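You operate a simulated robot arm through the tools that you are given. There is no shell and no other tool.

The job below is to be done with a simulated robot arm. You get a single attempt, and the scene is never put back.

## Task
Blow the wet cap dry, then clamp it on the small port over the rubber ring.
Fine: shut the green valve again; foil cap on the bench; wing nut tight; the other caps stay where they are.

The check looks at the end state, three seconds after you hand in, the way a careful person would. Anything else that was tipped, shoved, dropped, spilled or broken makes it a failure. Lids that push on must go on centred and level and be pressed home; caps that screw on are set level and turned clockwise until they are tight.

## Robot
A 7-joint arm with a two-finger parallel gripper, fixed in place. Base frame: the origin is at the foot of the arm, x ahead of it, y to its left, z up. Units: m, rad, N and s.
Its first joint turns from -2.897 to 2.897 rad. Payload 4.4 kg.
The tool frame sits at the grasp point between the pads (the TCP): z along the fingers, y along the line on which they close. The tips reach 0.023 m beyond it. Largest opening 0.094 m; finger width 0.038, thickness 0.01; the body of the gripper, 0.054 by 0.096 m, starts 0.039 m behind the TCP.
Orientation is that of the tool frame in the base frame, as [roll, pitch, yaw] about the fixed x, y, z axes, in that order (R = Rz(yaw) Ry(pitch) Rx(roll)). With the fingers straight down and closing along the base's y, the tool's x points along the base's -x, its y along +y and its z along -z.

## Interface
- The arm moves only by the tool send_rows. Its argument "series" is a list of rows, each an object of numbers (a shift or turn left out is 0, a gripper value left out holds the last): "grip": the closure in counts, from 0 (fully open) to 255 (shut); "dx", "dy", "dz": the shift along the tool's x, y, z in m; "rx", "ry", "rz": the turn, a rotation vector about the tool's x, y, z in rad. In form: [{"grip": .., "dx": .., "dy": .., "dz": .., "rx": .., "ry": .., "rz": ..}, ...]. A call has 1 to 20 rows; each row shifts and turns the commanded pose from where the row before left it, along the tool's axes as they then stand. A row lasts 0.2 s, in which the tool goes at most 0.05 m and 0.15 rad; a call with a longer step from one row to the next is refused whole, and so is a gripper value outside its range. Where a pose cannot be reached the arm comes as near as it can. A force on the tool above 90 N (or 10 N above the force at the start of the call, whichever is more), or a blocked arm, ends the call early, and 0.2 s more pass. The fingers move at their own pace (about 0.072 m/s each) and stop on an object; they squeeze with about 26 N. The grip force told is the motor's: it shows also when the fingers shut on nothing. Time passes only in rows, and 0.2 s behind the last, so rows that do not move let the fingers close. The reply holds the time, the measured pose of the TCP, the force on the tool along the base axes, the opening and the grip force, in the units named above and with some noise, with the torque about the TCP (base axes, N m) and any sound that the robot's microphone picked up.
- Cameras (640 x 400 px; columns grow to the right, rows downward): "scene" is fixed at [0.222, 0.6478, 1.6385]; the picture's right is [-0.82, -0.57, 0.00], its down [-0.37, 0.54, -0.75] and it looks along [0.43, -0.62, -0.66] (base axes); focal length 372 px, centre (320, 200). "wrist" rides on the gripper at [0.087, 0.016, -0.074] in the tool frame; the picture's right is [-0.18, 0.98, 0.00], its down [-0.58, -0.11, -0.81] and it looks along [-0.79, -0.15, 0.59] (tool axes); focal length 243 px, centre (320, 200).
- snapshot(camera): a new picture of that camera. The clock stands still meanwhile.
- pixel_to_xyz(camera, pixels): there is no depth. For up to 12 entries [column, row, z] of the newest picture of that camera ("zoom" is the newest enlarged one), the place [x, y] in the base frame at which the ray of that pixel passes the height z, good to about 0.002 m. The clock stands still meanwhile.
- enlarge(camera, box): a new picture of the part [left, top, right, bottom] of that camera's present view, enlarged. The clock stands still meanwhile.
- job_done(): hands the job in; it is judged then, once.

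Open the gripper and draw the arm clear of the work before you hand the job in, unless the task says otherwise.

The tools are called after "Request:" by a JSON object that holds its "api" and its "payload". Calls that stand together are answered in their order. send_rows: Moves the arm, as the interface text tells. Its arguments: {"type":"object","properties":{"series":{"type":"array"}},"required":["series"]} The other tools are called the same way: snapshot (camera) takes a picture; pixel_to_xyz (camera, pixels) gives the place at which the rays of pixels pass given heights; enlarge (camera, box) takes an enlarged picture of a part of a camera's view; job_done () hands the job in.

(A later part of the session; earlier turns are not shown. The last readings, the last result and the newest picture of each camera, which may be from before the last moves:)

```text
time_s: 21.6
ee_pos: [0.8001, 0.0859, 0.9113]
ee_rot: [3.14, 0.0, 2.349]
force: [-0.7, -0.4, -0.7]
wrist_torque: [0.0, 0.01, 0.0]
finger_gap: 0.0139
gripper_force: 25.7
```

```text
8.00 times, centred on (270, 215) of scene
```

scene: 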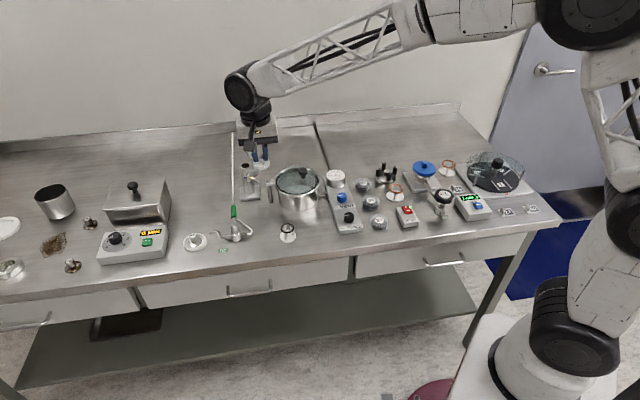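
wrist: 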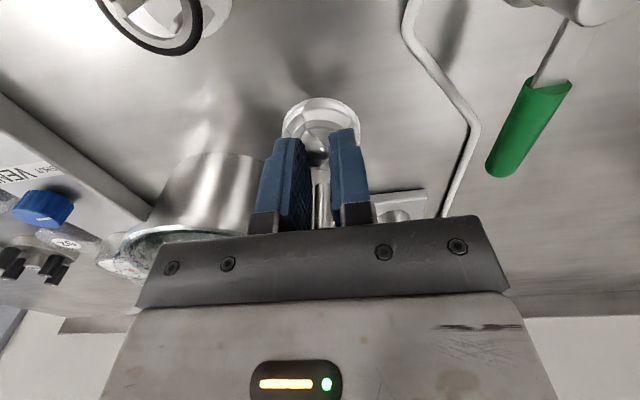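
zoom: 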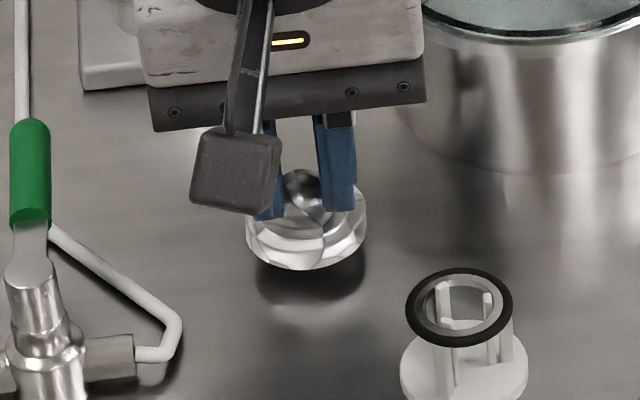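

Still a little above the bench with no contact force. I lower in 3 mm steps, reading the force.

Request:
{"api": "send_rows", "payload": {"series": [{"dz": 0.003}, {"dz": 0.003}, {}]}}

Request:
{"api": "send_rows", "payload": {"series": [{"dz": 0.002}, {}]}}

Request:
{"api": "send_rows", "payload": {"series": [{"dz": 0.002}, {}]}}

```text
time_s: 22.4
ee_pos: [0.8004, 0.0835, 0.9062]
ee_rot: [-3.141, 0.0, 2.349]
force: [0.5, 0.1, -1.2]
wrist_torque: [-0.02, 0.02, -0.05]
finger_gap: 0.0139
gripper_force: 26.0
```

```text
time_s: 23.0
ee_pos: [0.8012, 0.0839, 0.9033]
ee_rot: [3.14, 0.0, 2.348]
force: [-0.6, -0.6, -0.9]
wrist_torque: [0.04, 0.01, 0.01]
finger_gap: 0.0135
gripper_force: 26.7
```

```text
time_s: 23.6
ee_pos: [0.8004, 0.0835, 0.9011]
ee_rot: [3.141, 0.0, 2.348]
force: [0.4, 0.9, 0.8]
wrist_torque: [-0.03, 0.01, 0.01]
finger_gap: 0.0137
gripper_force: 25.8
```

No contact yet at TCP 0.901; I continue in smaller steps.

Request:
{"api": "send_rows", "payload": {"series": [{"dz": 0.0015}, {}]}}

Request:
{"api": "send_rows", "payload": {"series": [{"dz": 0.0015}, {}]}}

Request:
{"api": "send_rows", "payload": {"series": [{"dz": 0.0015}, {}]}}

Request:
{"api": "enlarge", "payload": {"camera": "scene", "box": [230, 190, 310, 240]}}

```text
time_s: 24.2
ee_pos: [0.8006, 0.0841, 0.9007]
ee_rot: [3.139, 0.001, 2.349]
force: [0.4, 1.0, 12.4]
wrist_torque: [-0.01, 0.03, -0.03]
finger_gap: 0.0138
gripper_force: 25.3
```

```text
time_s: 24.8
ee_pos: [0.8007, 0.0839, 0.8987]
ee_rot: [-3.14, 0.0, 2.349]
force: [2.7, -4.8, 13.0]
wrist_torque: [-0.08, -0.14, -0.06]
finger_gap: 0.0136
gripper_force: 25.7
```

```text
time_s: 25.4
ee_pos: [0.7996, 0.0847, 0.8964]
ee_rot: [3.14, 0.001, 2.351]
force: [3.4, -2.4, 9.7]
wrist_torque: [-0.14, -0.07, 0.0]
finger_gap: 0.0138
gripper_force: 26.0
```

```text
8.00 times, centred on (270, 215) of scene
```

zoom: 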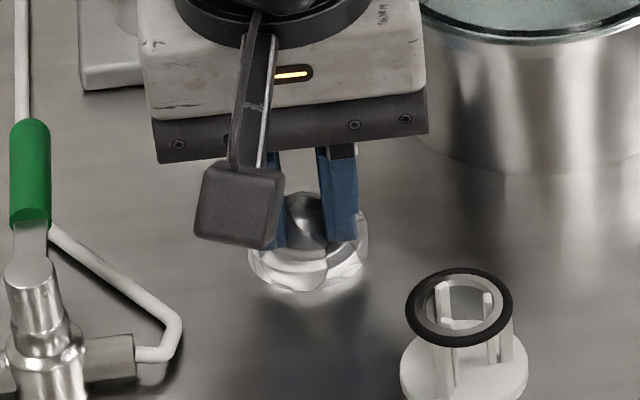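

Contact came at TCP about 0.901 (12 N); the foil now stands on the bench. I release gently and rise straight up.

Request:
{"api": "send_rows", "payload": {"series": [{"dz": -0.002, "grip": 240}, {"grip": 220}, {"grip": 190}, {"grip": 150}, {}, {"dz": -0.02}, {"dz": -0.03}, {"dz": -0.04}, {}]}}

Request:
{"api": "enlarge", "payload": {"camera": "scene", "box": [230, 190, 310, 240]}}

Request:
{"api": "snapshot", "payload": {"camera": "wrist"}}

```text
time_s: 27.4
ee_pos: [0.8028, 0.0847, 0.9883]
ee_rot: [-3.141, 0.001, 2.35]
force: [-0.1, 0.6, 0.0]
wrist_torque: [-0.02, 0.05, -0.01]
finger_gap: 0.0388
gripper_force: 0.1
```

```text
8.00 times, centred on (270, 215) of scene
```

zoom: 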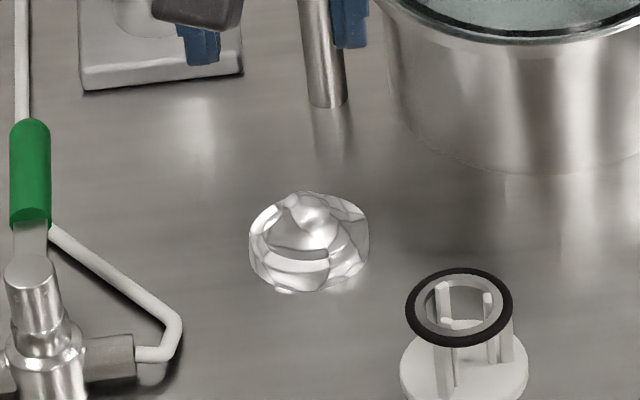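

```text
taken
```

wrist: 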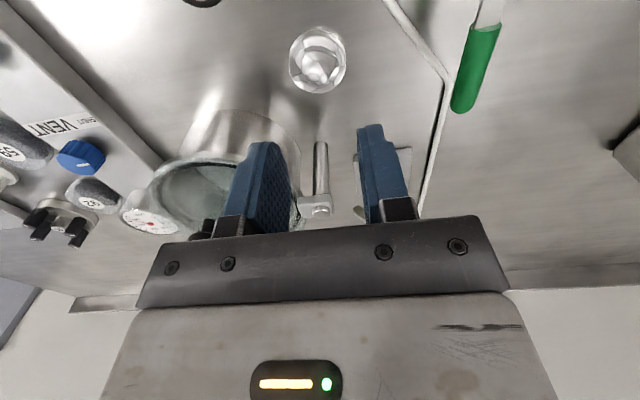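

The foil cap stands on the bench. Next the rubber ring: its centre in the scene is about (287.4, 228.4). I rise, move above it and yaw to the orientation that suits the port.

Request:
{"api": "send_rows", "payload": {"series": [{"dz": -0.03}, {"dx": 0.025, "dy": -0.018, "dz": -0.01}, {"dx": 0.025, "dy": -0.018}, {"dx": 0.0246, "dy": -0.0183}, {"rz": -0.136}, {"rz": -0.136}, {"rz": -0.136}, {"rz": -0.136}, {"rz": -0.136}, {"rz": -0.136}, {"rz": -0.136}, {"rz": -0.136}, {"rz": -0.136}, {"rz": -0.136}, {"rz": -0.136}, {"rz": -0.136}, {}]}}

Request:
{"api": "snapshot", "payload": {"camera": "wrist"}}

Request:
{"api": "enlarge", "payload": {"camera": "scene", "box": [270, 210, 310, 245]}}

```text
time_s: 31.0
ee_pos: [0.7089, 0.0992, 1.0285]
ee_rot: [-3.14, 0.0, -2.302]
force: [0.0, -0.3, -0.6]
wrist_torque: [0.0, 0.0, -0.02]
finger_gap: 0.0387
gripper_force: 0.0
```

```text
taken
```

wrist: 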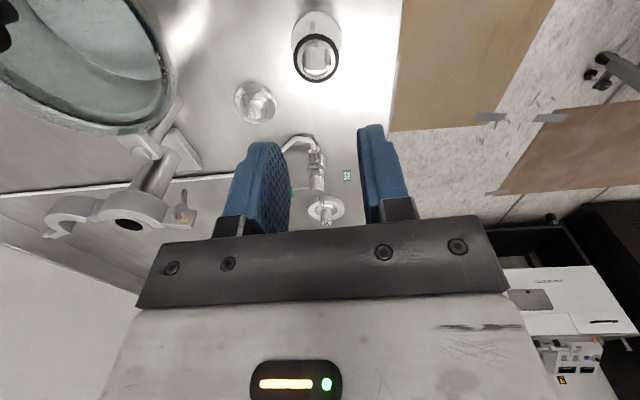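

```text
11.43 times, centred on (290, 228) of scene
```

zoom: 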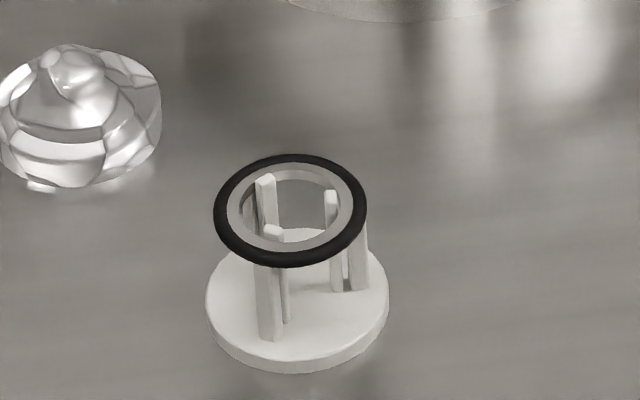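

The ring sits on four posts; centre at scene zoom (290, 210) and wrist (317, 58). I enlarge the wrist view and triangulate.

Request:
{"api": "pixel_to_xyz", "payload": {"camera": "zoom", "pixels": [[290, 210, 0.88], [290, 210, 0.89], [290, 210, 0.9], [290, 210, 0.91], [213, 210, 0.895], [367, 210, 0.895], [297, 300, 0.865]]}}

Request:
{"api": "enlarge", "payload": {"camera": "wrist", "box": [260, 0, 380, 90]}}

```text
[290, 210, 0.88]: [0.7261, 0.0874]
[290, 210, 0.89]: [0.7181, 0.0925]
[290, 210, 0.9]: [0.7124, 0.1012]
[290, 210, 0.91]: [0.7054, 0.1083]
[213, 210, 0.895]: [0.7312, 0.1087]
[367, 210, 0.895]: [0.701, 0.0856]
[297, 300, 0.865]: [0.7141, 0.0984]
```

```text
4.44 times, centred on (320, 45) of wrist
```

zoom: 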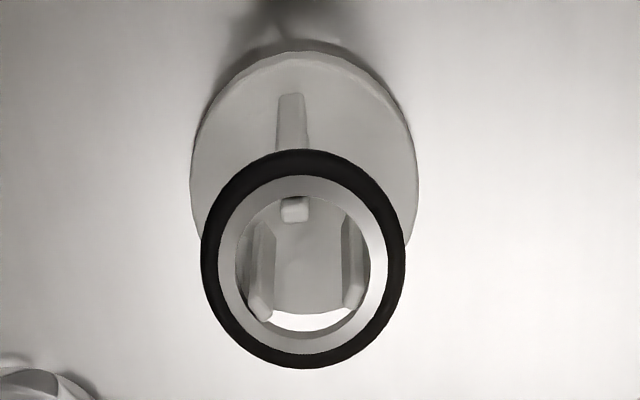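

Ring centre at wrist zoom (303, 258); I intersect with the scene ray.

Request:
{"api": "pixel_to_xyz", "payload": {"camera": "zoom", "pixels": [[303, 258, 0.88], [303, 258, 0.89], [303, 258, 0.9], [303, 258, 0.91], [201, 258, 0.9], [406, 258, 0.9], [303, 150, 0.9], [303, 368, 0.9], [303, 155, 0.865]]}}

```text
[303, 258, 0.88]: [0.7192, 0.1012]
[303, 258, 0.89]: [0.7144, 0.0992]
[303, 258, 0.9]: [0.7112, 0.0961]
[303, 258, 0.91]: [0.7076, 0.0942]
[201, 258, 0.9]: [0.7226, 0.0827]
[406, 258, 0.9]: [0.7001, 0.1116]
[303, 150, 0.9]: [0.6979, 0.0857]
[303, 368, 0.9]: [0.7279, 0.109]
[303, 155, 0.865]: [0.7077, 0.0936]
```

The ring centre is (0.714, 0.0975, 0.895), about 37 mm across. I open to about 52 mm, align and go down to about 20 mm above it.

Request:
{"api": "send_rows", "payload": {"series": [{"grip": 114, "dx": -0.0024, "dy": -0.0042, "dz": 0.02}, {"dz": 0.03}, {"dz": 0.03}, {"dz": 0.012}, {}]}}

Request:
{"api": "enlarge", "payload": {"camera": "wrist", "box": [240, 70, 400, 180]}}

Request:
{"api": "enlarge", "payload": {"camera": "scene", "box": [265, 205, 315, 245]}}

```text
time_s: 32.2
ee_pos: [0.7122, 0.0977, 0.9368]
ee_rot: [-3.141, -0.001, -2.305]
force: [-0.6, 0.1, -0.3]
wrist_torque: [0.0, 0.0, -0.01]
finger_gap: 0.052
gripper_force: 0.0
```

```text
3.64 times, centred on (320, 125) of wrist
```

zoom: 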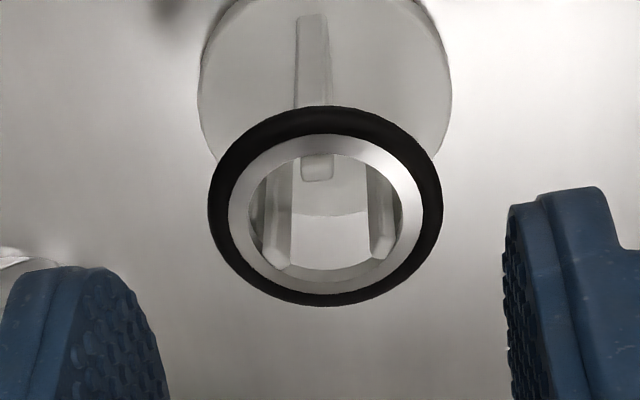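

```text
10.00 times, centred on (290, 225) of scene
```

zoom: 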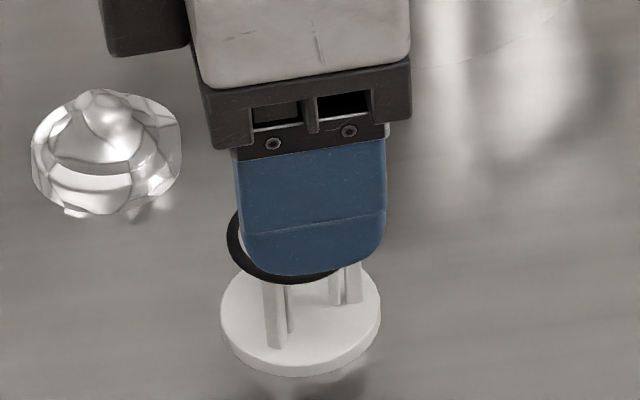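

The ring is nearly centred (zoom (325, 207)). I descend to just above ring level and look again.

Request:
{"api": "send_rows", "payload": {"series": [{"dy": 0.0008, "dz": 0.01}, {"dz": 0.008}, {}]}}

Request:
{"api": "enlarge", "payload": {"camera": "wrist", "box": [240, 90, 400, 190]}}

Request:
{"api": "enlarge", "payload": {"camera": "scene", "box": [275, 215, 305, 240]}}

```text
time_s: 33.0
ee_pos: [0.7132, 0.098, 0.9187]
ee_rot: [-3.141, 0.0, -2.303]
force: [-0.2, -0.8, -1.0]
wrist_torque: [-0.02, 0.02, 0.01]
finger_gap: 0.052
gripper_force: 0.0
```

```text
4.00 times, centred on (320, 140) of wrist
```

zoom: 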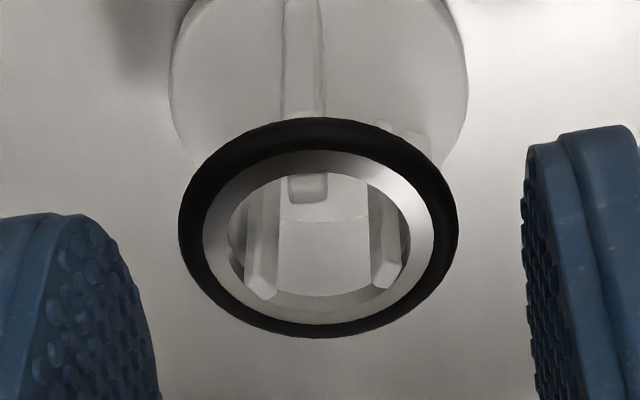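

```text
16.00 times, centred on (290, 228) of scene
```

zoom: 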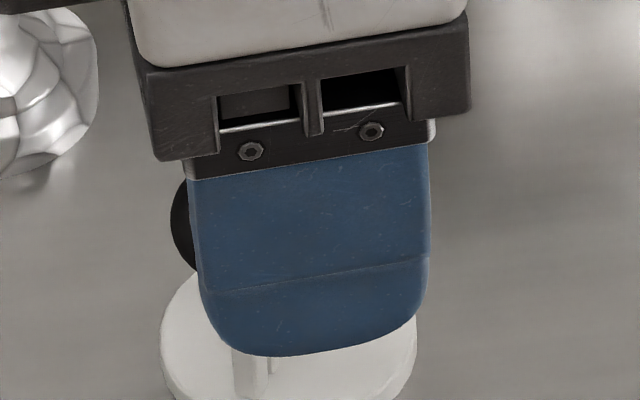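

Ring centre at zoom (318, 228) is right at tip position, about 2 mm below the tips. I go down 4 mm more and close gently.

Request:
{"api": "send_rows", "payload": {"series": [{"dz": 0.0042}, {}, {"grip": 130}, {"grip": 145}, {"grip": 155}, {"grip": 170}, {}, {}]}}

Request:
{"api": "enlarge", "payload": {"camera": "wrist", "box": [240, 90, 400, 190]}}

```text
time_s: 34.8
ee_pos: [0.7127, 0.0981, 0.9141]
ee_rot: [-3.14, 0.0, -2.304]
force: [-0.8, 0.2, 0.0]
wrist_torque: [-0.02, -0.01, 0.0]
finger_gap: 0.0358
gripper_force: 26.3
```

```text
4.00 times, centred on (320, 140) of wrist
```

zoom: 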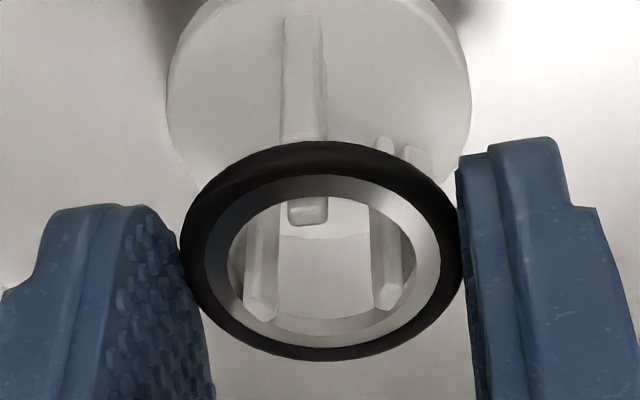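

Ring gripped (gap 35.8 mm, 26 N). I lift it slowly off the posts.

Request:
{"api": "send_rows", "payload": {"series": [{"dz": -0.003}, {"dz": -0.005}, {"dz": -0.01}, {"dz": -0.02}, {"dz": -0.03}, {}]}}

Request:
{"api": "snapshot", "payload": {"camera": "wrist"}}

Request:
{"api": "enlarge", "payload": {"camera": "wrist", "box": [240, 90, 400, 190]}}

Request:
{"api": "enlarge", "payload": {"camera": "scene", "box": [265, 190, 315, 245]}}

```text
time_s: 36.2
ee_pos: [0.7106, 0.1001, 0.9814]
ee_rot: [-3.141, 0.0, -2.303]
force: [0.7, -0.6, 0.0]
wrist_torque: [0.0, -0.02, 0.02]
finger_gap: 0.0359
gripper_force: 26.3
```

```text
taken
```

wrist: 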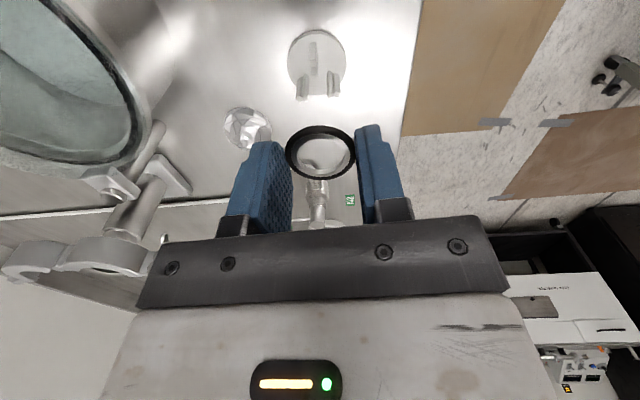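

```text
4.00 times, centred on (320, 140) of wrist
```

zoom: 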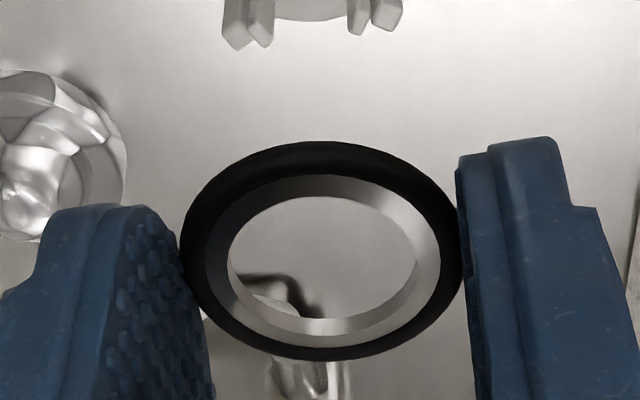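

```text
7.27 times, centred on (290, 218) of scene
```

zoom: 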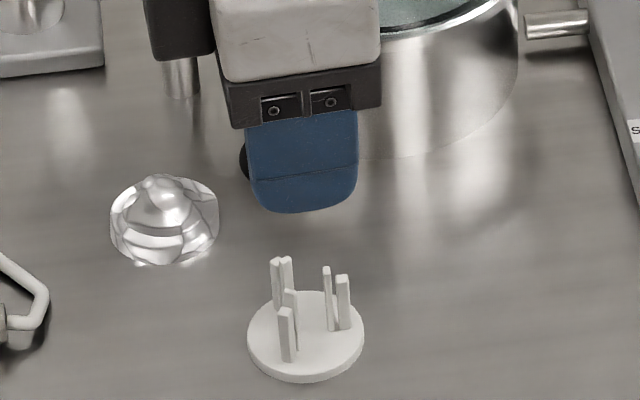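

The ring hangs centred between the tips (wrist (320, 153)). I raise it and carry it over to above the port, keeping the orientation.

Request:
{"api": "send_rows", "payload": {"series": [{"dz": -0.04}, {"dz": -0.045}, {"dx": -0.012, "dy": -0.0312}, {"dx": -0.0128, "dy": -0.0312}, {"dx": -0.0128, "dy": -0.0312}, {"dx": -0.0128, "dy": -0.0312}, {"dx": -0.0128, "dy": -0.0312}, {"dx": -0.0128, "dy": -0.0312}, {"dx": -0.0137, "dy": -0.0312}, {}, {}]}}

Request:
{"api": "snapshot", "payload": {"camera": "wrist"}}

Request:
{"api": "enlarge", "payload": {"camera": "wrist", "box": [240, 60, 400, 190]}}

```text
time_s: 38.6
ee_pos: [0.937, 0.0189, 1.069]
ee_rot: [-3.141, -0.001, -2.307]
force: [-0.3, -0.3, 0.6]
wrist_torque: [-0.03, 0.03, -0.02]
finger_gap: 0.0361
gripper_force: 25.8
```

```text
taken
```

wrist: 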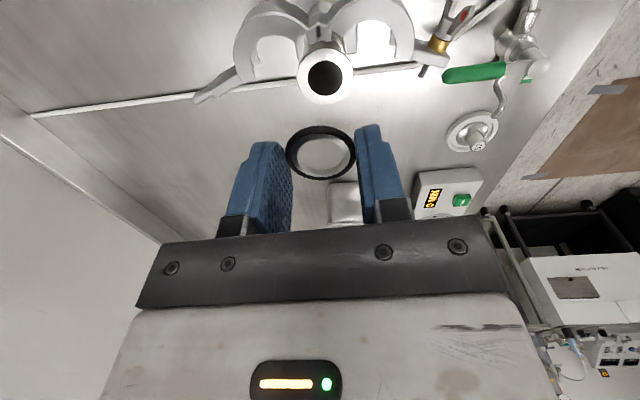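

```text
3.08 times, centred on (320, 125) of wrist
```

zoom: 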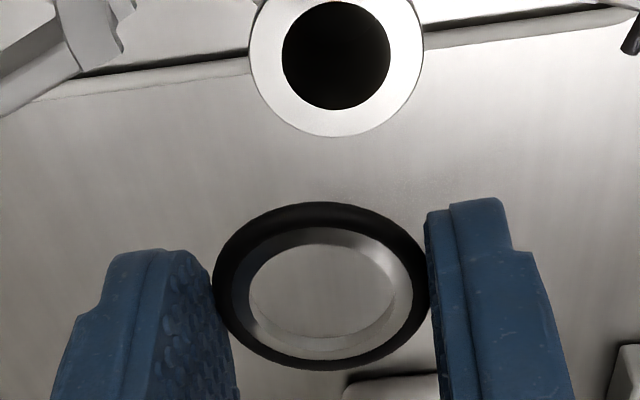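

The port bore is at wrist (325, 78); ring needs about +2 mm in tool x and +4 mm in tool y. I correct and descend to about 20 mm above the flange, then re-check.

Request:
{"api": "send_rows", "payload": {"series": [{"dx": 0.0022, "dy": 0.0042, "dz": 0.01}, {"dz": 0.02}, {"dz": 0.015}, {"dz": 0.005}, {}, {}]}}

Request:
{"api": "enlarge", "payload": {"camera": "wrist", "box": [240, 80, 400, 190]}}

Request:
{"api": "enlarge", "payload": {"camera": "scene", "box": [230, 145, 270, 180]}}

```text
time_s: 40.0
ee_pos: [0.931, 0.0208, 1.0177]
ee_rot: [-3.141, 0.0, -2.304]
force: [-0.5, -0.4, -0.9]
wrist_torque: [0.0, -0.01, 0.04]
finger_gap: 0.0362
gripper_force: 26.1
```

```text
3.64 times, centred on (320, 135) of wrist
```

zoom: 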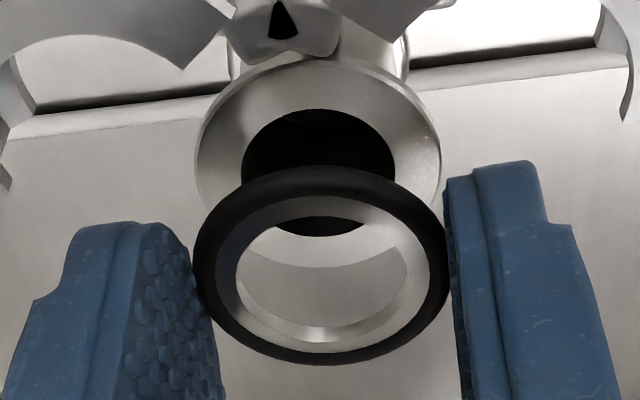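

```text
11.43 times, centred on (250, 162) of scene
```

zoom: 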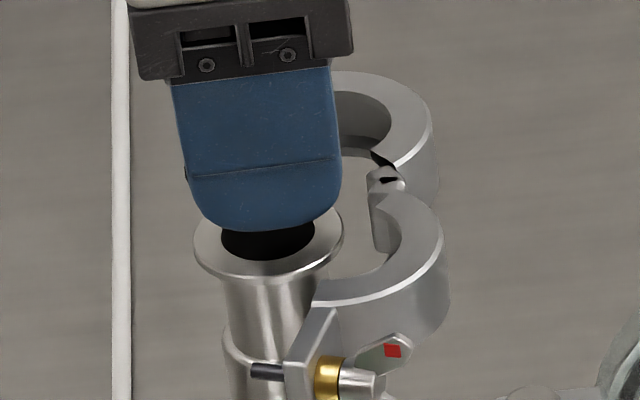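

Ring and flange are aligned within about 1 mm (flange at wrist (319.5, 127.4), expected (320, 128.4)). I descend to about 3 mm above contact, then in small steps.

Request:
{"api": "send_rows", "payload": {"series": [{"dx": 0.0005, "dz": 0.006}, {"dz": 0.006}, {"dz": 0.003}, {}, {}]}}

Request:
{"api": "enlarge", "payload": {"camera": "wrist", "box": [240, 80, 400, 190]}}

Request:
{"api": "enlarge", "payload": {"camera": "scene", "box": [230, 145, 270, 180]}}

```text
time_s: 41.2
ee_pos: [0.931, 0.0205, 1.0039]
ee_rot: [3.139, 0.0, -2.304]
force: [-0.3, -0.6, -0.2]
wrist_torque: [0.0, 0.01, 0.01]
finger_gap: 0.0363
gripper_force: 25.9
```

```text
3.64 times, centred on (320, 135) of wrist
```

zoom: 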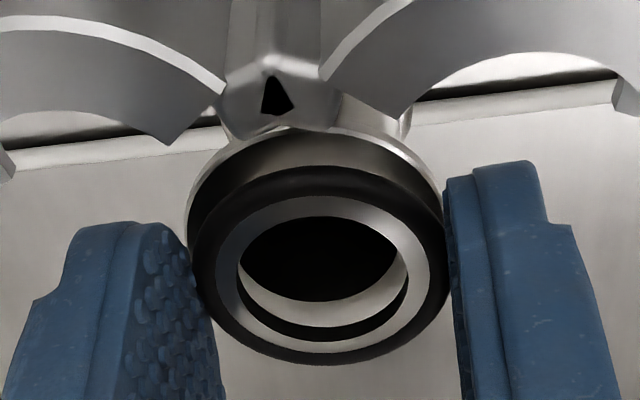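

```text
11.43 times, centred on (250, 162) of scene
```

zoom: 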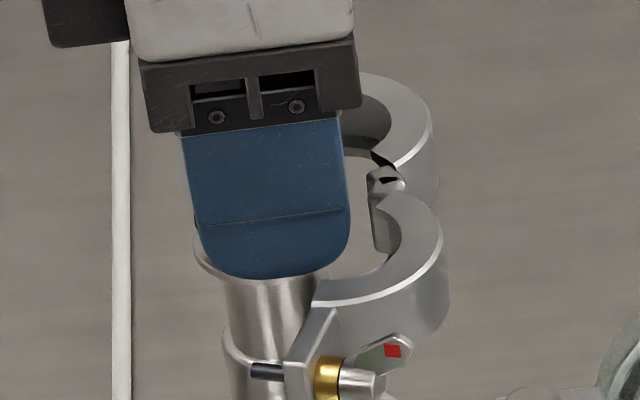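

Ring is a few mm above the flange, well centred. I lower by 2 mm steps and watch the force.

Request:
{"api": "send_rows", "payload": {"series": [{"dz": 0.002}, {}]}}

Request:
{"api": "send_rows", "payload": {"series": [{"dz": 0.0015}, {}]}}

```text
time_s: 41.8
ee_pos: [0.9301, 0.019, 1.0006]
ee_rot: [3.141, 0.0, -2.306]
force: [0.1, -0.5, 0.4]
wrist_torque: [-0.02, 0.01, -0.01]
finger_gap: 0.0362
gripper_force: 26.2
```

```text
time_s: 42.4
ee_pos: [0.931, 0.0191, 0.9997]
ee_rot: [3.141, 0.0, -2.304]
force: [-0.5, 0.1, 0.5]
wrist_torque: [-0.03, 0.0, 0.02]
finger_gap: 0.036
gripper_force: 26.1
```

No contact yet (force about 0.5 N). I continue in 1.5 mm steps and look.

Request:
{"api": "send_rows", "payload": {"series": [{"dz": 0.0015}, {}]}}

Request:
{"api": "enlarge", "payload": {"camera": "wrist", "box": [240, 80, 400, 190]}}

```text
time_s: 43.0
ee_pos: [0.9312, 0.0208, 0.9981]
ee_rot: [-3.141, 0.0, -2.303]
force: [0.6, 0.4, 0.3]
wrist_torque: [0.0, -0.01, 0.05]
finger_gap: 0.0357
gripper_force: 25.8
```

```text
3.64 times, centred on (320, 135) of wrist
```

zoom: 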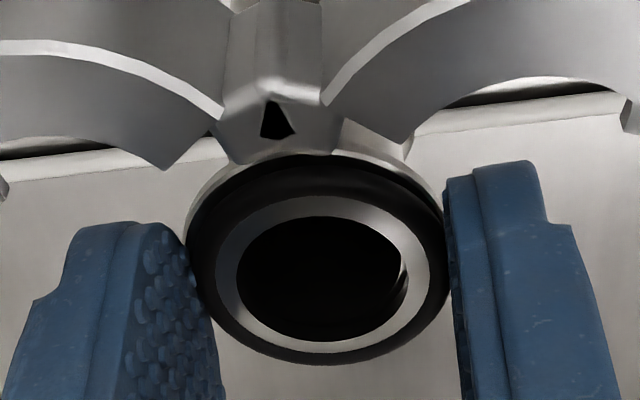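

The flange rim (zoom top edge at 151, sides 186–443) compared with the ring shows the flange plane is a bit lower (about 0.973) and about 2 mm further along -x of the tool. I correct laterally (no contact yet) and look again.

Request:
{"api": "send_rows", "payload": {"series": [{"dx": -0.002, "dy": -0.0007}, {}, {}]}}

Request:
{"api": "enlarge", "payload": {"camera": "wrist", "box": [240, 80, 400, 190]}}

```text
time_s: 43.8
ee_pos: [0.9321, 0.0217, 0.9979]
ee_rot: [-3.141, -0.001, -2.304]
force: [-2.1, -3.6, 5.3]
wrist_torque: [-0.02, 0.12, 0.04]
finger_gap: 0.0359
gripper_force: 26.1
```

```text
3.64 times, centred on (320, 135) of wrist
```

zoom: 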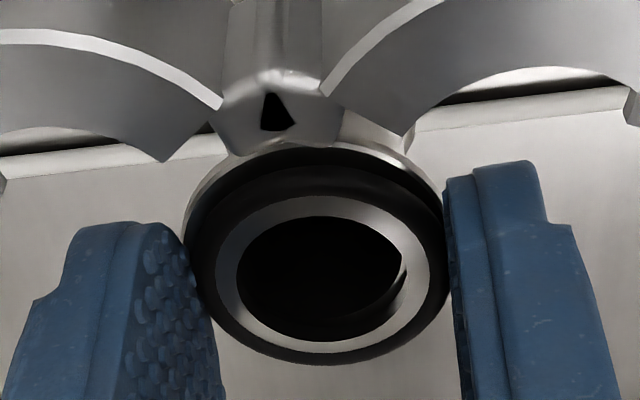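

A small sideways force (about 4 N along +x of the tool) says the ring's lip is touching the bore wall; the flange rim gap at the top (26 px against about 20 expected) agrees that I overshot by about 1 mm. I move back +1 mm in x and -0.7 mm in y.

Request:
{"api": "send_rows", "payload": {"series": [{"dx": 0.001, "dy": -0.0007}, {}, {}]}}

Request:
{"api": "enlarge", "payload": {"camera": "wrist", "box": [240, 80, 400, 190]}}

```text
time_s: 44.6
ee_pos: [0.9335, 0.0193, 0.9972]
ee_rot: [-3.141, 0.001, -2.303]
force: [0.2, 8.2, 10.6]
wrist_torque: [0.31, 0.15, -0.12]
finger_gap: 0.036
gripper_force: 25.9
```

```text
3.64 times, centred on (320, 135) of wrist
```

zoom: 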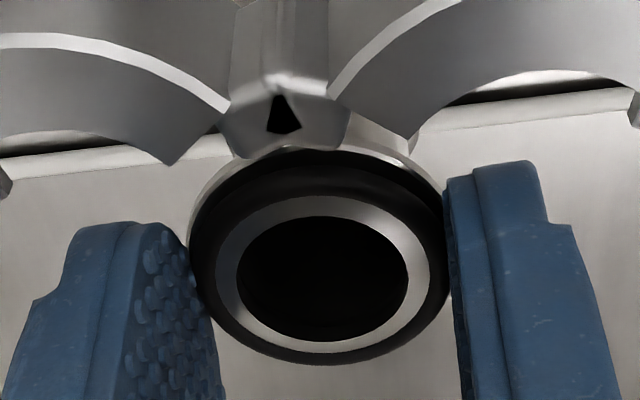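

Now the bore is fully visible and centred in the ring (flange 189–443, ring 188–450), resting with about 10 N. I ease up half a millimetre to relieve the load before releasing.

Request:
{"api": "send_rows", "payload": {"series": [{"dz": -0.0006}, {}]}}

```text
time_s: 45.2
ee_pos: [0.9315, 0.02, 0.9988]
ee_rot: [3.141, 0.0, -2.304]
force: [4.1, 1.4, 4.8]
wrist_torque: [0.07, -0.01, -0.08]
finger_gap: 0.0359
gripper_force: 25.8
```

Load is down to about 5 N. I open the fingers slowly to 48 mm (staying inside the clamp halves) and check the ring.

Request:
{"api": "send_rows", "payload": {"series": [{"grip": 155}, {"grip": 148}, {"grip": 138}, {"grip": 127}, {}]}}

Request:
{"api": "enlarge", "payload": {"camera": "wrist", "box": [240, 80, 400, 190]}}

```text
time_s: 46.4
ee_pos: [0.9314, 0.0196, 0.9965]
ee_rot: [3.141, 0.0, -2.303]
force: [-0.3, 0.5, -0.2]
wrist_torque: [-0.03, -0.02, -0.01]
finger_gap: 0.047
gripper_force: 0.1
```

```text
3.64 times, centred on (320, 135) of wrist
```

zoom: 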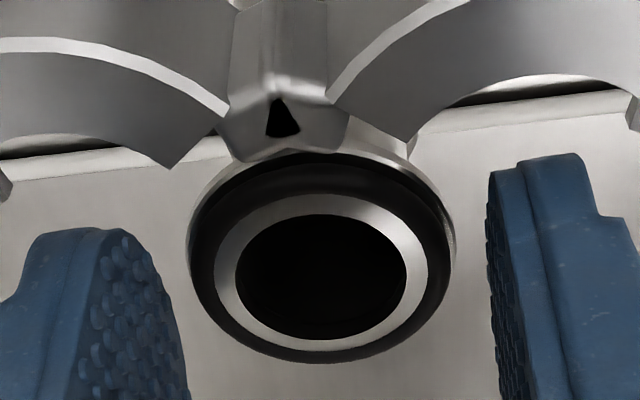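

The ring rests on the flange, looking centred. I rise straight up and check from both cameras.

Request:
{"api": "send_rows", "payload": {"series": [{"dz": -0.005}, {"dz": -0.01}, {"dz": -0.02}, {"dz": -0.03}, {"dz": -0.03}, {}]}}

Request:
{"api": "enlarge", "payload": {"camera": "wrist", "box": [240, 10, 400, 110]}}

Request:
{"api": "enlarge", "payload": {"camera": "scene", "box": [230, 150, 265, 175]}}

```text
time_s: 47.8
ee_pos: [0.9323, 0.0196, 1.0928]
ee_rot: [-3.141, 0.001, -2.303]
force: [0.0, 0.0, 0.1]
wrist_torque: [0.01, -0.02, 0.0]
finger_gap: 0.0471
gripper_force: 0.1
```

```text
4.00 times, centred on (320, 60) of wrist
```

zoom: 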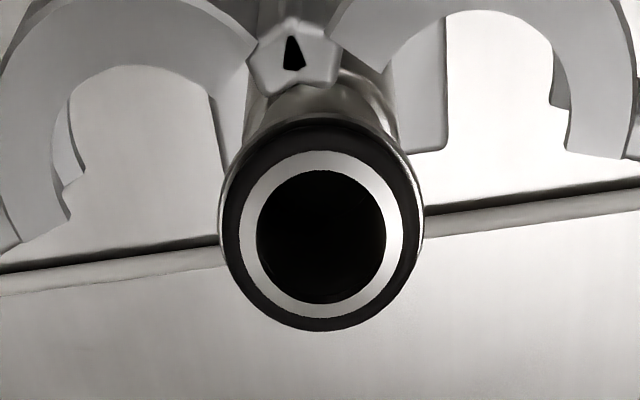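

```text
16.00 times, centred on (248, 162) of scene
```

zoom: 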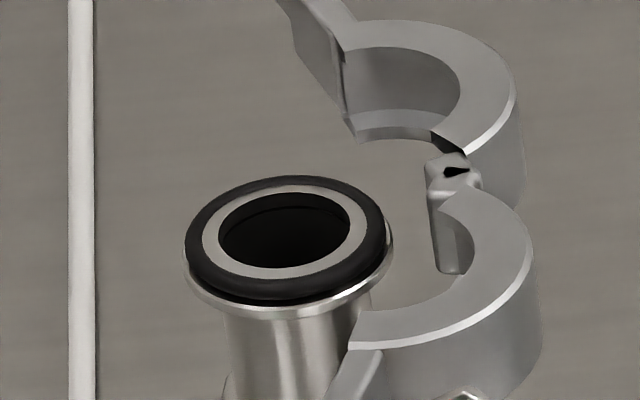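

The ring is seated and centred on the port. Now the green valve: I move above the lever (about (0.858, 0.156)) at a safe height and turn the tool so the fingers straddle the lever.

Request:
{"api": "send_rows", "payload": {"series": [{"dx": -0.013, "dy": 0.0366}, {"dx": -0.013, "dy": 0.0366}, {"dx": -0.013, "dy": 0.0366}, {"dx": -0.0128, "dy": 0.0366}, {"rz": 0.1397}, {"rz": 0.1397}, {"rz": 0.1397}, {"rz": 0.1397}, {"rz": 0.1397}, {"rz": 0.1397}, {"rz": 0.1397}, {"rz": 0.1397}, {"rz": 0.1397}, {"rz": 0.1397}, {"rz": 0.1397}, {"rz": 0.1397}, {"dz": 0.03}, {}]}}

Request:
{"api": "snapshot", "payload": {"camera": "wrist"}}

Request:
{"api": "snapshot", "payload": {"camera": "scene"}}

```text
time_s: 51.6
ee_pos: [0.8588, 0.1568, 1.0626]
ee_rot: [3.142, 0.0, 2.305]
force: [-0.3, 0.4, -0.4]
wrist_torque: [-0.01, 0.02, 0.0]
finger_gap: 0.0472
gripper_force: 0.0
```

```text
taken
```

wrist: 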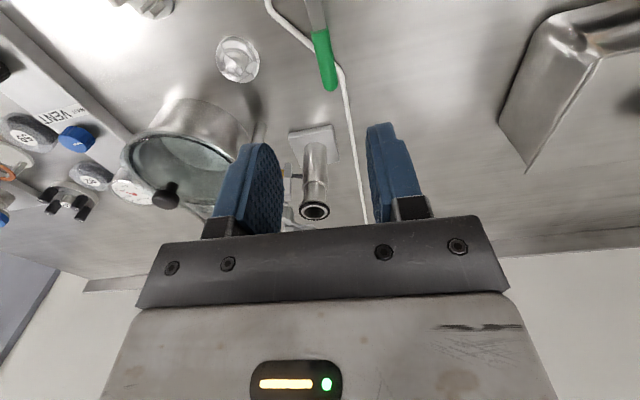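

```text
taken
```

scene: 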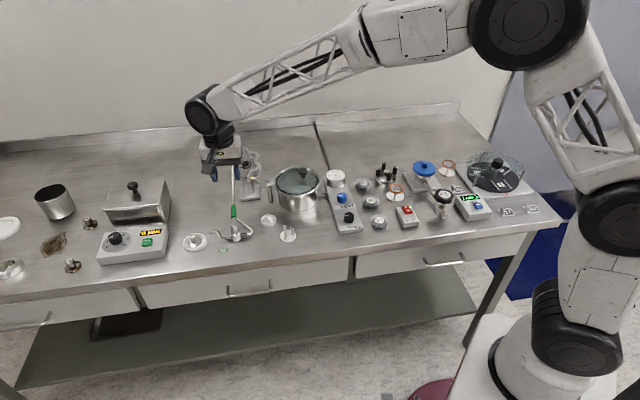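

The lever's green grip lies at wrist (318, 33)–(328, 88), aligned with the tool and centred within 2 mm. I set a 24 mm fork gap and descend so the tips straddle the lever at z of about 0.915.

Request:
{"api": "send_rows", "payload": {"series": [{"grip": 190, "dy": 0.0015}, {"dz": 0.03}, {"dz": 0.04}, {"dz": 0.03}, {"dz": 0.015}, {}]}}

Request:
{"api": "snapshot", "payload": {"camera": "wrist"}}

Request:
{"api": "enlarge", "payload": {"camera": "scene", "box": [200, 180, 270, 250]}}

```text
time_s: 53.0
ee_pos: [0.8598, 0.1569, 0.9485]
ee_rot: [3.14, 0.0, 2.302]
force: [-0.1, 0.5, 0.2]
wrist_torque: [-0.01, 0.0, 0.01]
finger_gap: 0.0243
gripper_force: 0.0
```

```text
taken
```

wrist: 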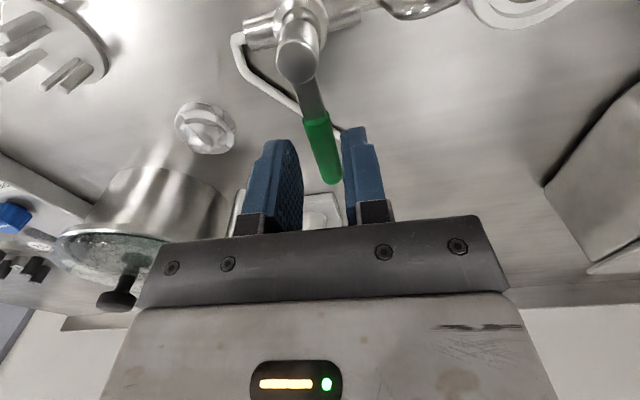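

```text
5.71 times, centred on (235, 215) of scene
```

zoom: 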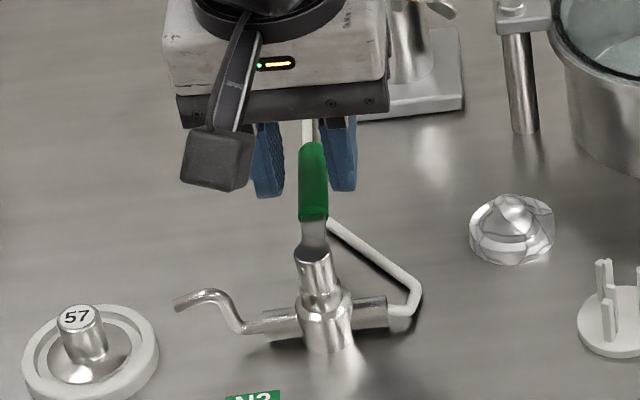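

The lever is between the fingers. I go 11 mm lower and turn anticlockwise (seen from above) along an arc about the stem, by about 40 degrees first, then check.

Request:
{"api": "send_rows", "payload": {"series": [{"dz": 0.011}, {"dx": 0.0003, "dy": 0.0056, "rz": -0.12}, {"dx": 0.0003, "dy": 0.0056, "rz": -0.12}, {"dx": 0.0003, "dy": 0.0056, "rz": -0.12}, {"dx": 0.0003, "dy": 0.0056, "rz": -0.12}, {"dx": 0.0003, "dy": 0.0056, "rz": -0.12}, {"dx": 0.0003, "dy": 0.0056, "rz": -0.12}, {}]}}

Request:
{"api": "snapshot", "payload": {"camera": "wrist"}}

Request:
{"api": "enlarge", "payload": {"camera": "scene", "box": [200, 180, 270, 250]}}

```text
time_s: 54.5
ee_pos: [0.8695, 0.1791, 0.9325]
ee_rot: [-3.135, -0.012, 2.931]
force: [-24.2, -34.0, 2.0]
wrist_torque: [-0.54, -0.36, -0.95]
finger_gap: 0.088
gripper_force: 27.4
stopped in row 7: the force on the tool passed its limit at 158 N (the readings are from after the stop); the commanded pose is now the measured one
```

```text
taken
```

wrist: 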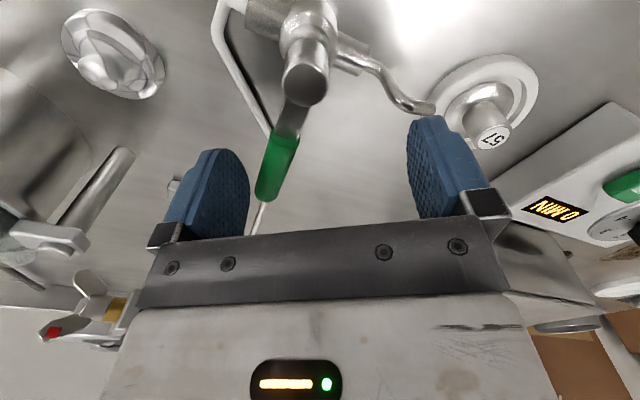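

```text
5.71 times, centred on (235, 215) of scene
```

zoom: 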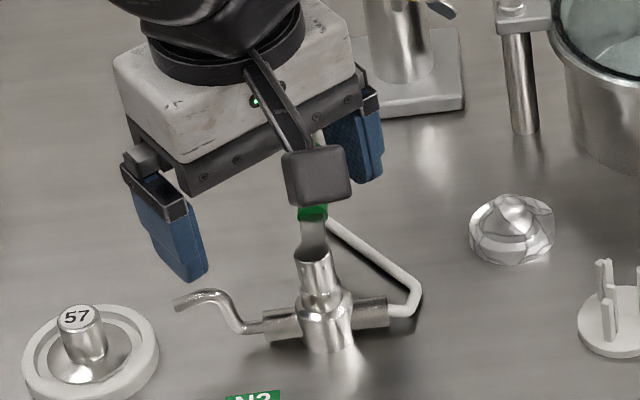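

The lever did not move that way: the force limit tripped and the fingers were spread, so that is its shut stop; it must open clockwise instead. I open the fingers to release the load and lift off.

Request:
{"api": "send_rows", "payload": {"series": [{"grip": 0, "dy": -0.003}, {"dy": -0.004}, {}]}}

Request:
{"api": "enlarge", "payload": {"camera": "wrist", "box": [200, 0, 440, 220]}}

```text
time_s: 55.3
ee_pos: [0.8699, 0.1737, 0.9337]
ee_rot: [-3.139, -0.009, 2.934]
force: [0.2, -0.7, 0.0]
wrist_torque: [-0.02, 0.05, 0.02]
finger_gap: 0.0938
gripper_force: 0.1
```

```text
1.82 times, centred on (320, 110) of wrist
```

zoom: 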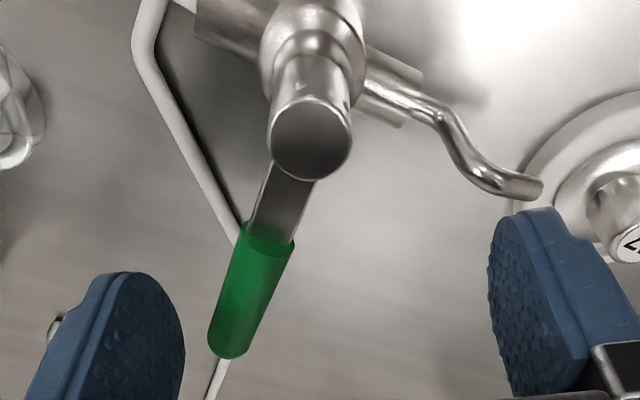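

Load is gone and the lever is unharmed at its old angle. I lift, level the tool (pitch reads -0.009), turn it square, close the fingers to use them as a pusher, and place them on the other side of the lever.

Request:
{"api": "send_rows", "payload": {"series": [{"dz": -0.03}, {"dz": -0.035, "ry": -0.009}, {"rz": -0.105, "grip": 255}, {"rz": -0.105}, {}, {}]}}

Request:
{"api": "snapshot", "payload": {"camera": "scene"}}

```text
time_s: 56.7
ee_pos: [0.8706, 0.1727, 0.9994]
ee_rot: [-3.136, 0.002, -3.138]
force: [0.1, -1.0, 0.2]
wrist_torque: [-0.02, 0.02, 0.0]
finger_gap: 0.0003
gripper_force: 26.0
```

```text
taken
```

scene: 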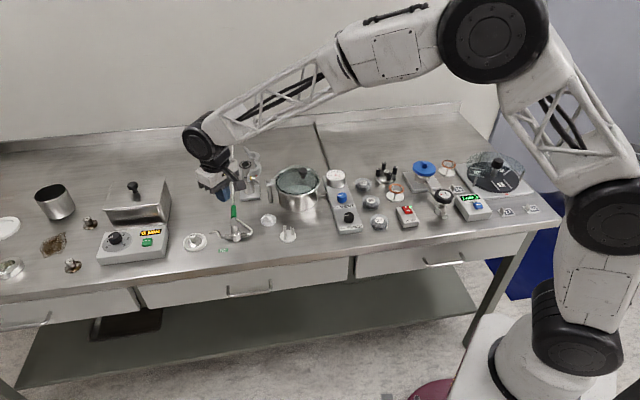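

The fingers are shut and the tool is level. I place them on the far side of the lever at (0.887, 0.184), tips at z of about 0.913, and push the lever clockwise along its arc to about halfway, then check.

Request:
{"api": "send_rows", "payload": {"series": [{"dx": -0.0163, "dy": 0.0117}, {"dz": 0.03}, {"dz": 0.0334}, {}, {"dx": 0.0097, "dy": -0.0091}, {"dx": 0.0026, "dy": -0.0057}, {"dx": 0.0026, "dy": -0.0056}, {}]}}

Request:
{"api": "snapshot", "payload": {"camera": "wrist"}}

Request:
{"api": "enlarge", "payload": {"camera": "scene", "box": [200, 180, 270, 250]}}

```text
time_s: 58.5
ee_pos: [0.8719, 0.1637, 0.9352]
ee_rot: [-3.136, 0.001, -3.14]
force: [-0.3, -0.1, 0.0]
wrist_torque: [0.01, -0.02, -0.01]
finger_gap: 0.0
gripper_force: 26.1
```

```text
taken
```

wrist: 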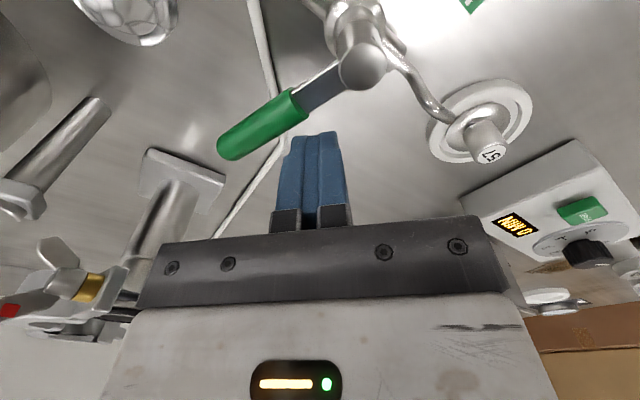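

```text
5.71 times, centred on (235, 215) of scene
```

zoom: 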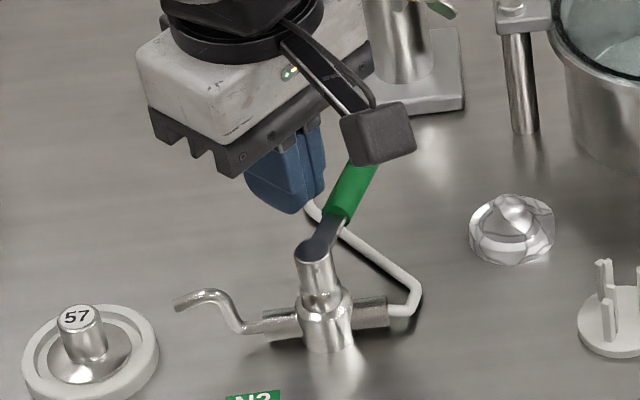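

The lever turns freely this way. I continue along the arc to the open position, parallel with the pipe.

Request:
{"api": "send_rows", "payload": {"series": [{"dx": 0.0041, "dy": -0.0054}, {"dx": 0.0041, "dy": -0.0054}, {"dx": 0.0054, "dy": -0.0041}, {"dx": 0.0054, "dy": -0.0041}, {"dx": 0.0063, "dy": -0.0026}, {"dx": 0.0063, "dy": -0.0026}, {"dx": 0.0067, "dy": -0.0009}, {"dx": 0.0067, "dy": -0.0009}, {}]}}

Request:
{"api": "snapshot", "payload": {"camera": "wrist"}}

Request:
{"api": "enlarge", "payload": {"camera": "scene", "box": [200, 180, 270, 250]}}

```text
time_s: 60.5
ee_pos: [0.8274, 0.1377, 0.9356]
ee_rot: [-3.139, 0.0, -3.14]
force: [0.4, 0.3, 0.3]
wrist_torque: [0.0, -0.01, 0.0]
finger_gap: 0.0001
gripper_force: 25.7
```

```text
taken
```

wrist: 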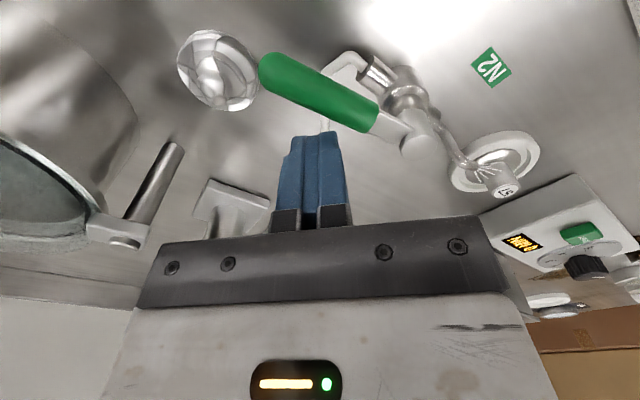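

```text
5.71 times, centred on (235, 215) of scene
```

zoom: 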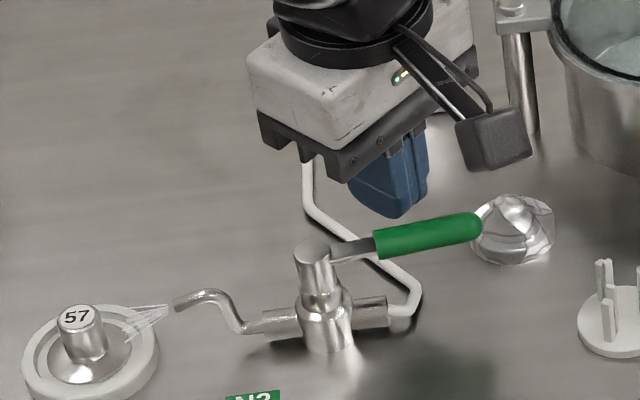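

The lever is now parallel with the pipe and a jet is visible from the nozzle towards the dish (scene zoom (110–170, 310)). I back the pusher off and look at the jet closely.

Request:
{"api": "send_rows", "payload": {"series": [{"dx": -0.006, "dy": 0.002}, {"dz": -0.03}, {"dz": -0.04}, {"dz": -0.03}, {}]}}

Request:
{"api": "enlarge", "payload": {"camera": "scene", "box": [175, 215, 235, 260]}}

Request:
{"api": "snapshot", "payload": {"camera": "wrist"}}

```text
time_s: 61.7
ee_pos: [0.8324, 0.1408, 1.0358]
ee_rot: [-3.138, 0.0, -3.139]
force: [0.6, -0.5, -0.1]
wrist_torque: [-0.01, 0.01, 0.0]
finger_gap: 0.0002
gripper_force: 25.2
```

```text
8.89 times, centred on (205, 238) of scene
```

zoom: 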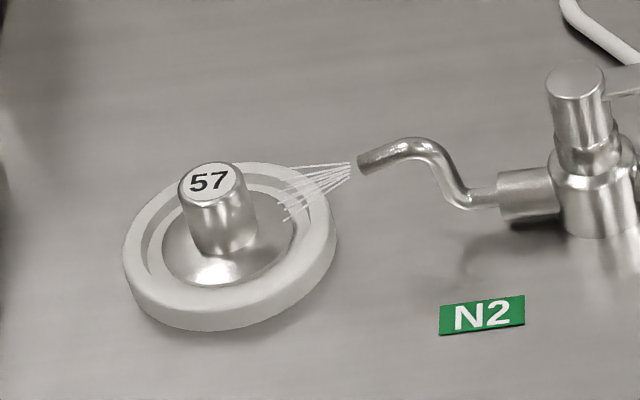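

```text
taken
```

wrist: 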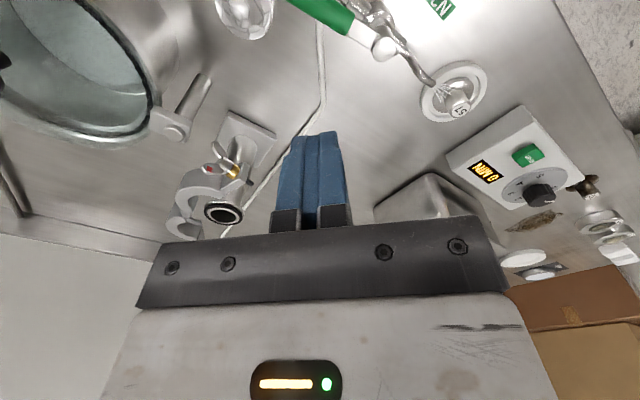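

The jet runs from the nozzle mouth, slightly downward, to about 3 cm out, just reaching the cap's near side. I go above cap 57 with the tool turned 45 degrees, fingers part-open, to grip its knob.

Request:
{"api": "send_rows", "payload": {"series": [{"dx": -0.0189, "dy": 0.0318, "grip": 150}, {"dx": -0.0189, "dy": 0.0318}, {"dx": -0.0189, "dy": 0.0318}, {"dx": -0.0189, "dy": 0.0318}, {"rz": -0.133}, {"rz": -0.133}, {"rz": -0.133}, {"rz": -0.133}, {"rz": -0.133}, {"rz": -0.133}, {}]}}

Request:
{"api": "snapshot", "payload": {"camera": "wrist"}}

Request:
{"api": "enlarge", "payload": {"camera": "wrist", "box": [240, 0, 400, 110]}}

```text
time_s: 64.1
ee_pos: [0.9083, 0.2666, 1.035]
ee_rot: [-3.136, -0.002, -2.343]
force: [0.0, 0.4, -0.5]
wrist_torque: [0.01, 0.01, 0.0]
finger_gap: 0.0388
gripper_force: 0.1
```

```text
taken
```

wrist: 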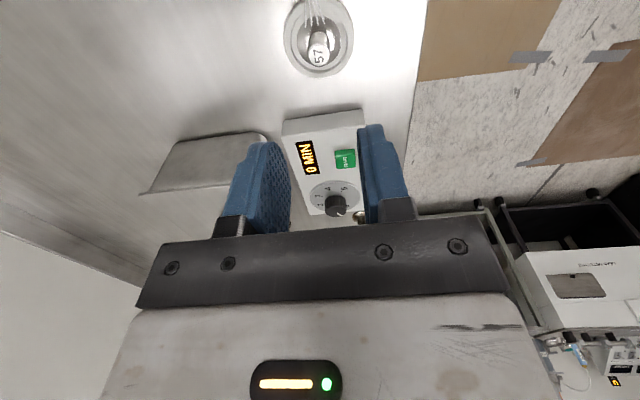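

```text
3.64 times, centred on (320, 55) of wrist
```

zoom: 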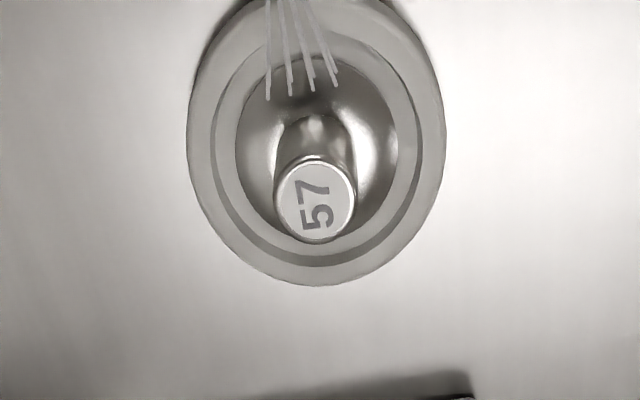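

Knob top at wrist zoom (316, 202); correction about -2.2 mm x, -1.3 mm y. I also trim the 0.0045 rad roll error, then descend part way.

Request:
{"api": "send_rows", "payload": {"series": [{"dx": -0.0022, "dy": -0.0013, "rx": -0.0045}, {"dz": 0.03}, {"dz": 0.04}, {"dz": 0.02}, {}]}}

Request:
{"api": "enlarge", "payload": {"camera": "wrist", "box": [240, 60, 400, 180]}}

Request:
{"api": "enlarge", "payload": {"camera": "scene", "box": [170, 205, 240, 260]}}

```text
time_s: 65.3
ee_pos: [0.9111, 0.2691, 0.9446]
ee_rot: [3.14, -0.002, -2.341]
force: [0.7, 0.5, -0.2]
wrist_torque: [0.01, 0.0, -0.02]
finger_gap: 0.0385
gripper_force: 0.1
```

```text
3.33 times, centred on (320, 120) of wrist
```

zoom: 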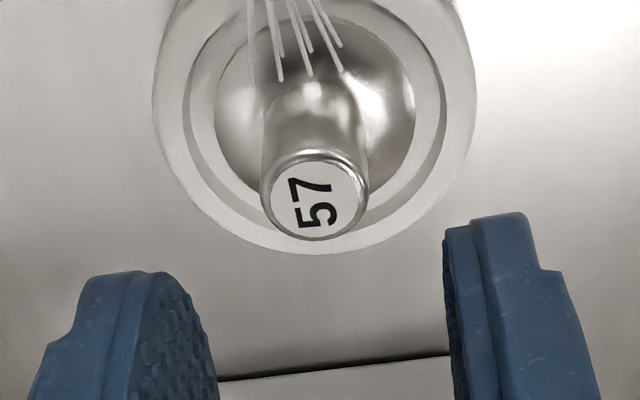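

```text
7.27 times, centred on (205, 232) of scene
```

zoom: 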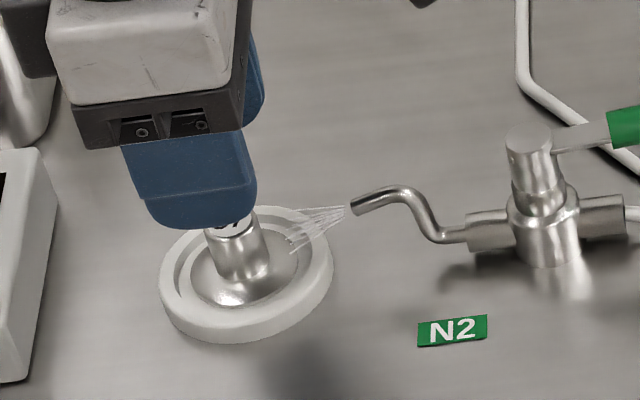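

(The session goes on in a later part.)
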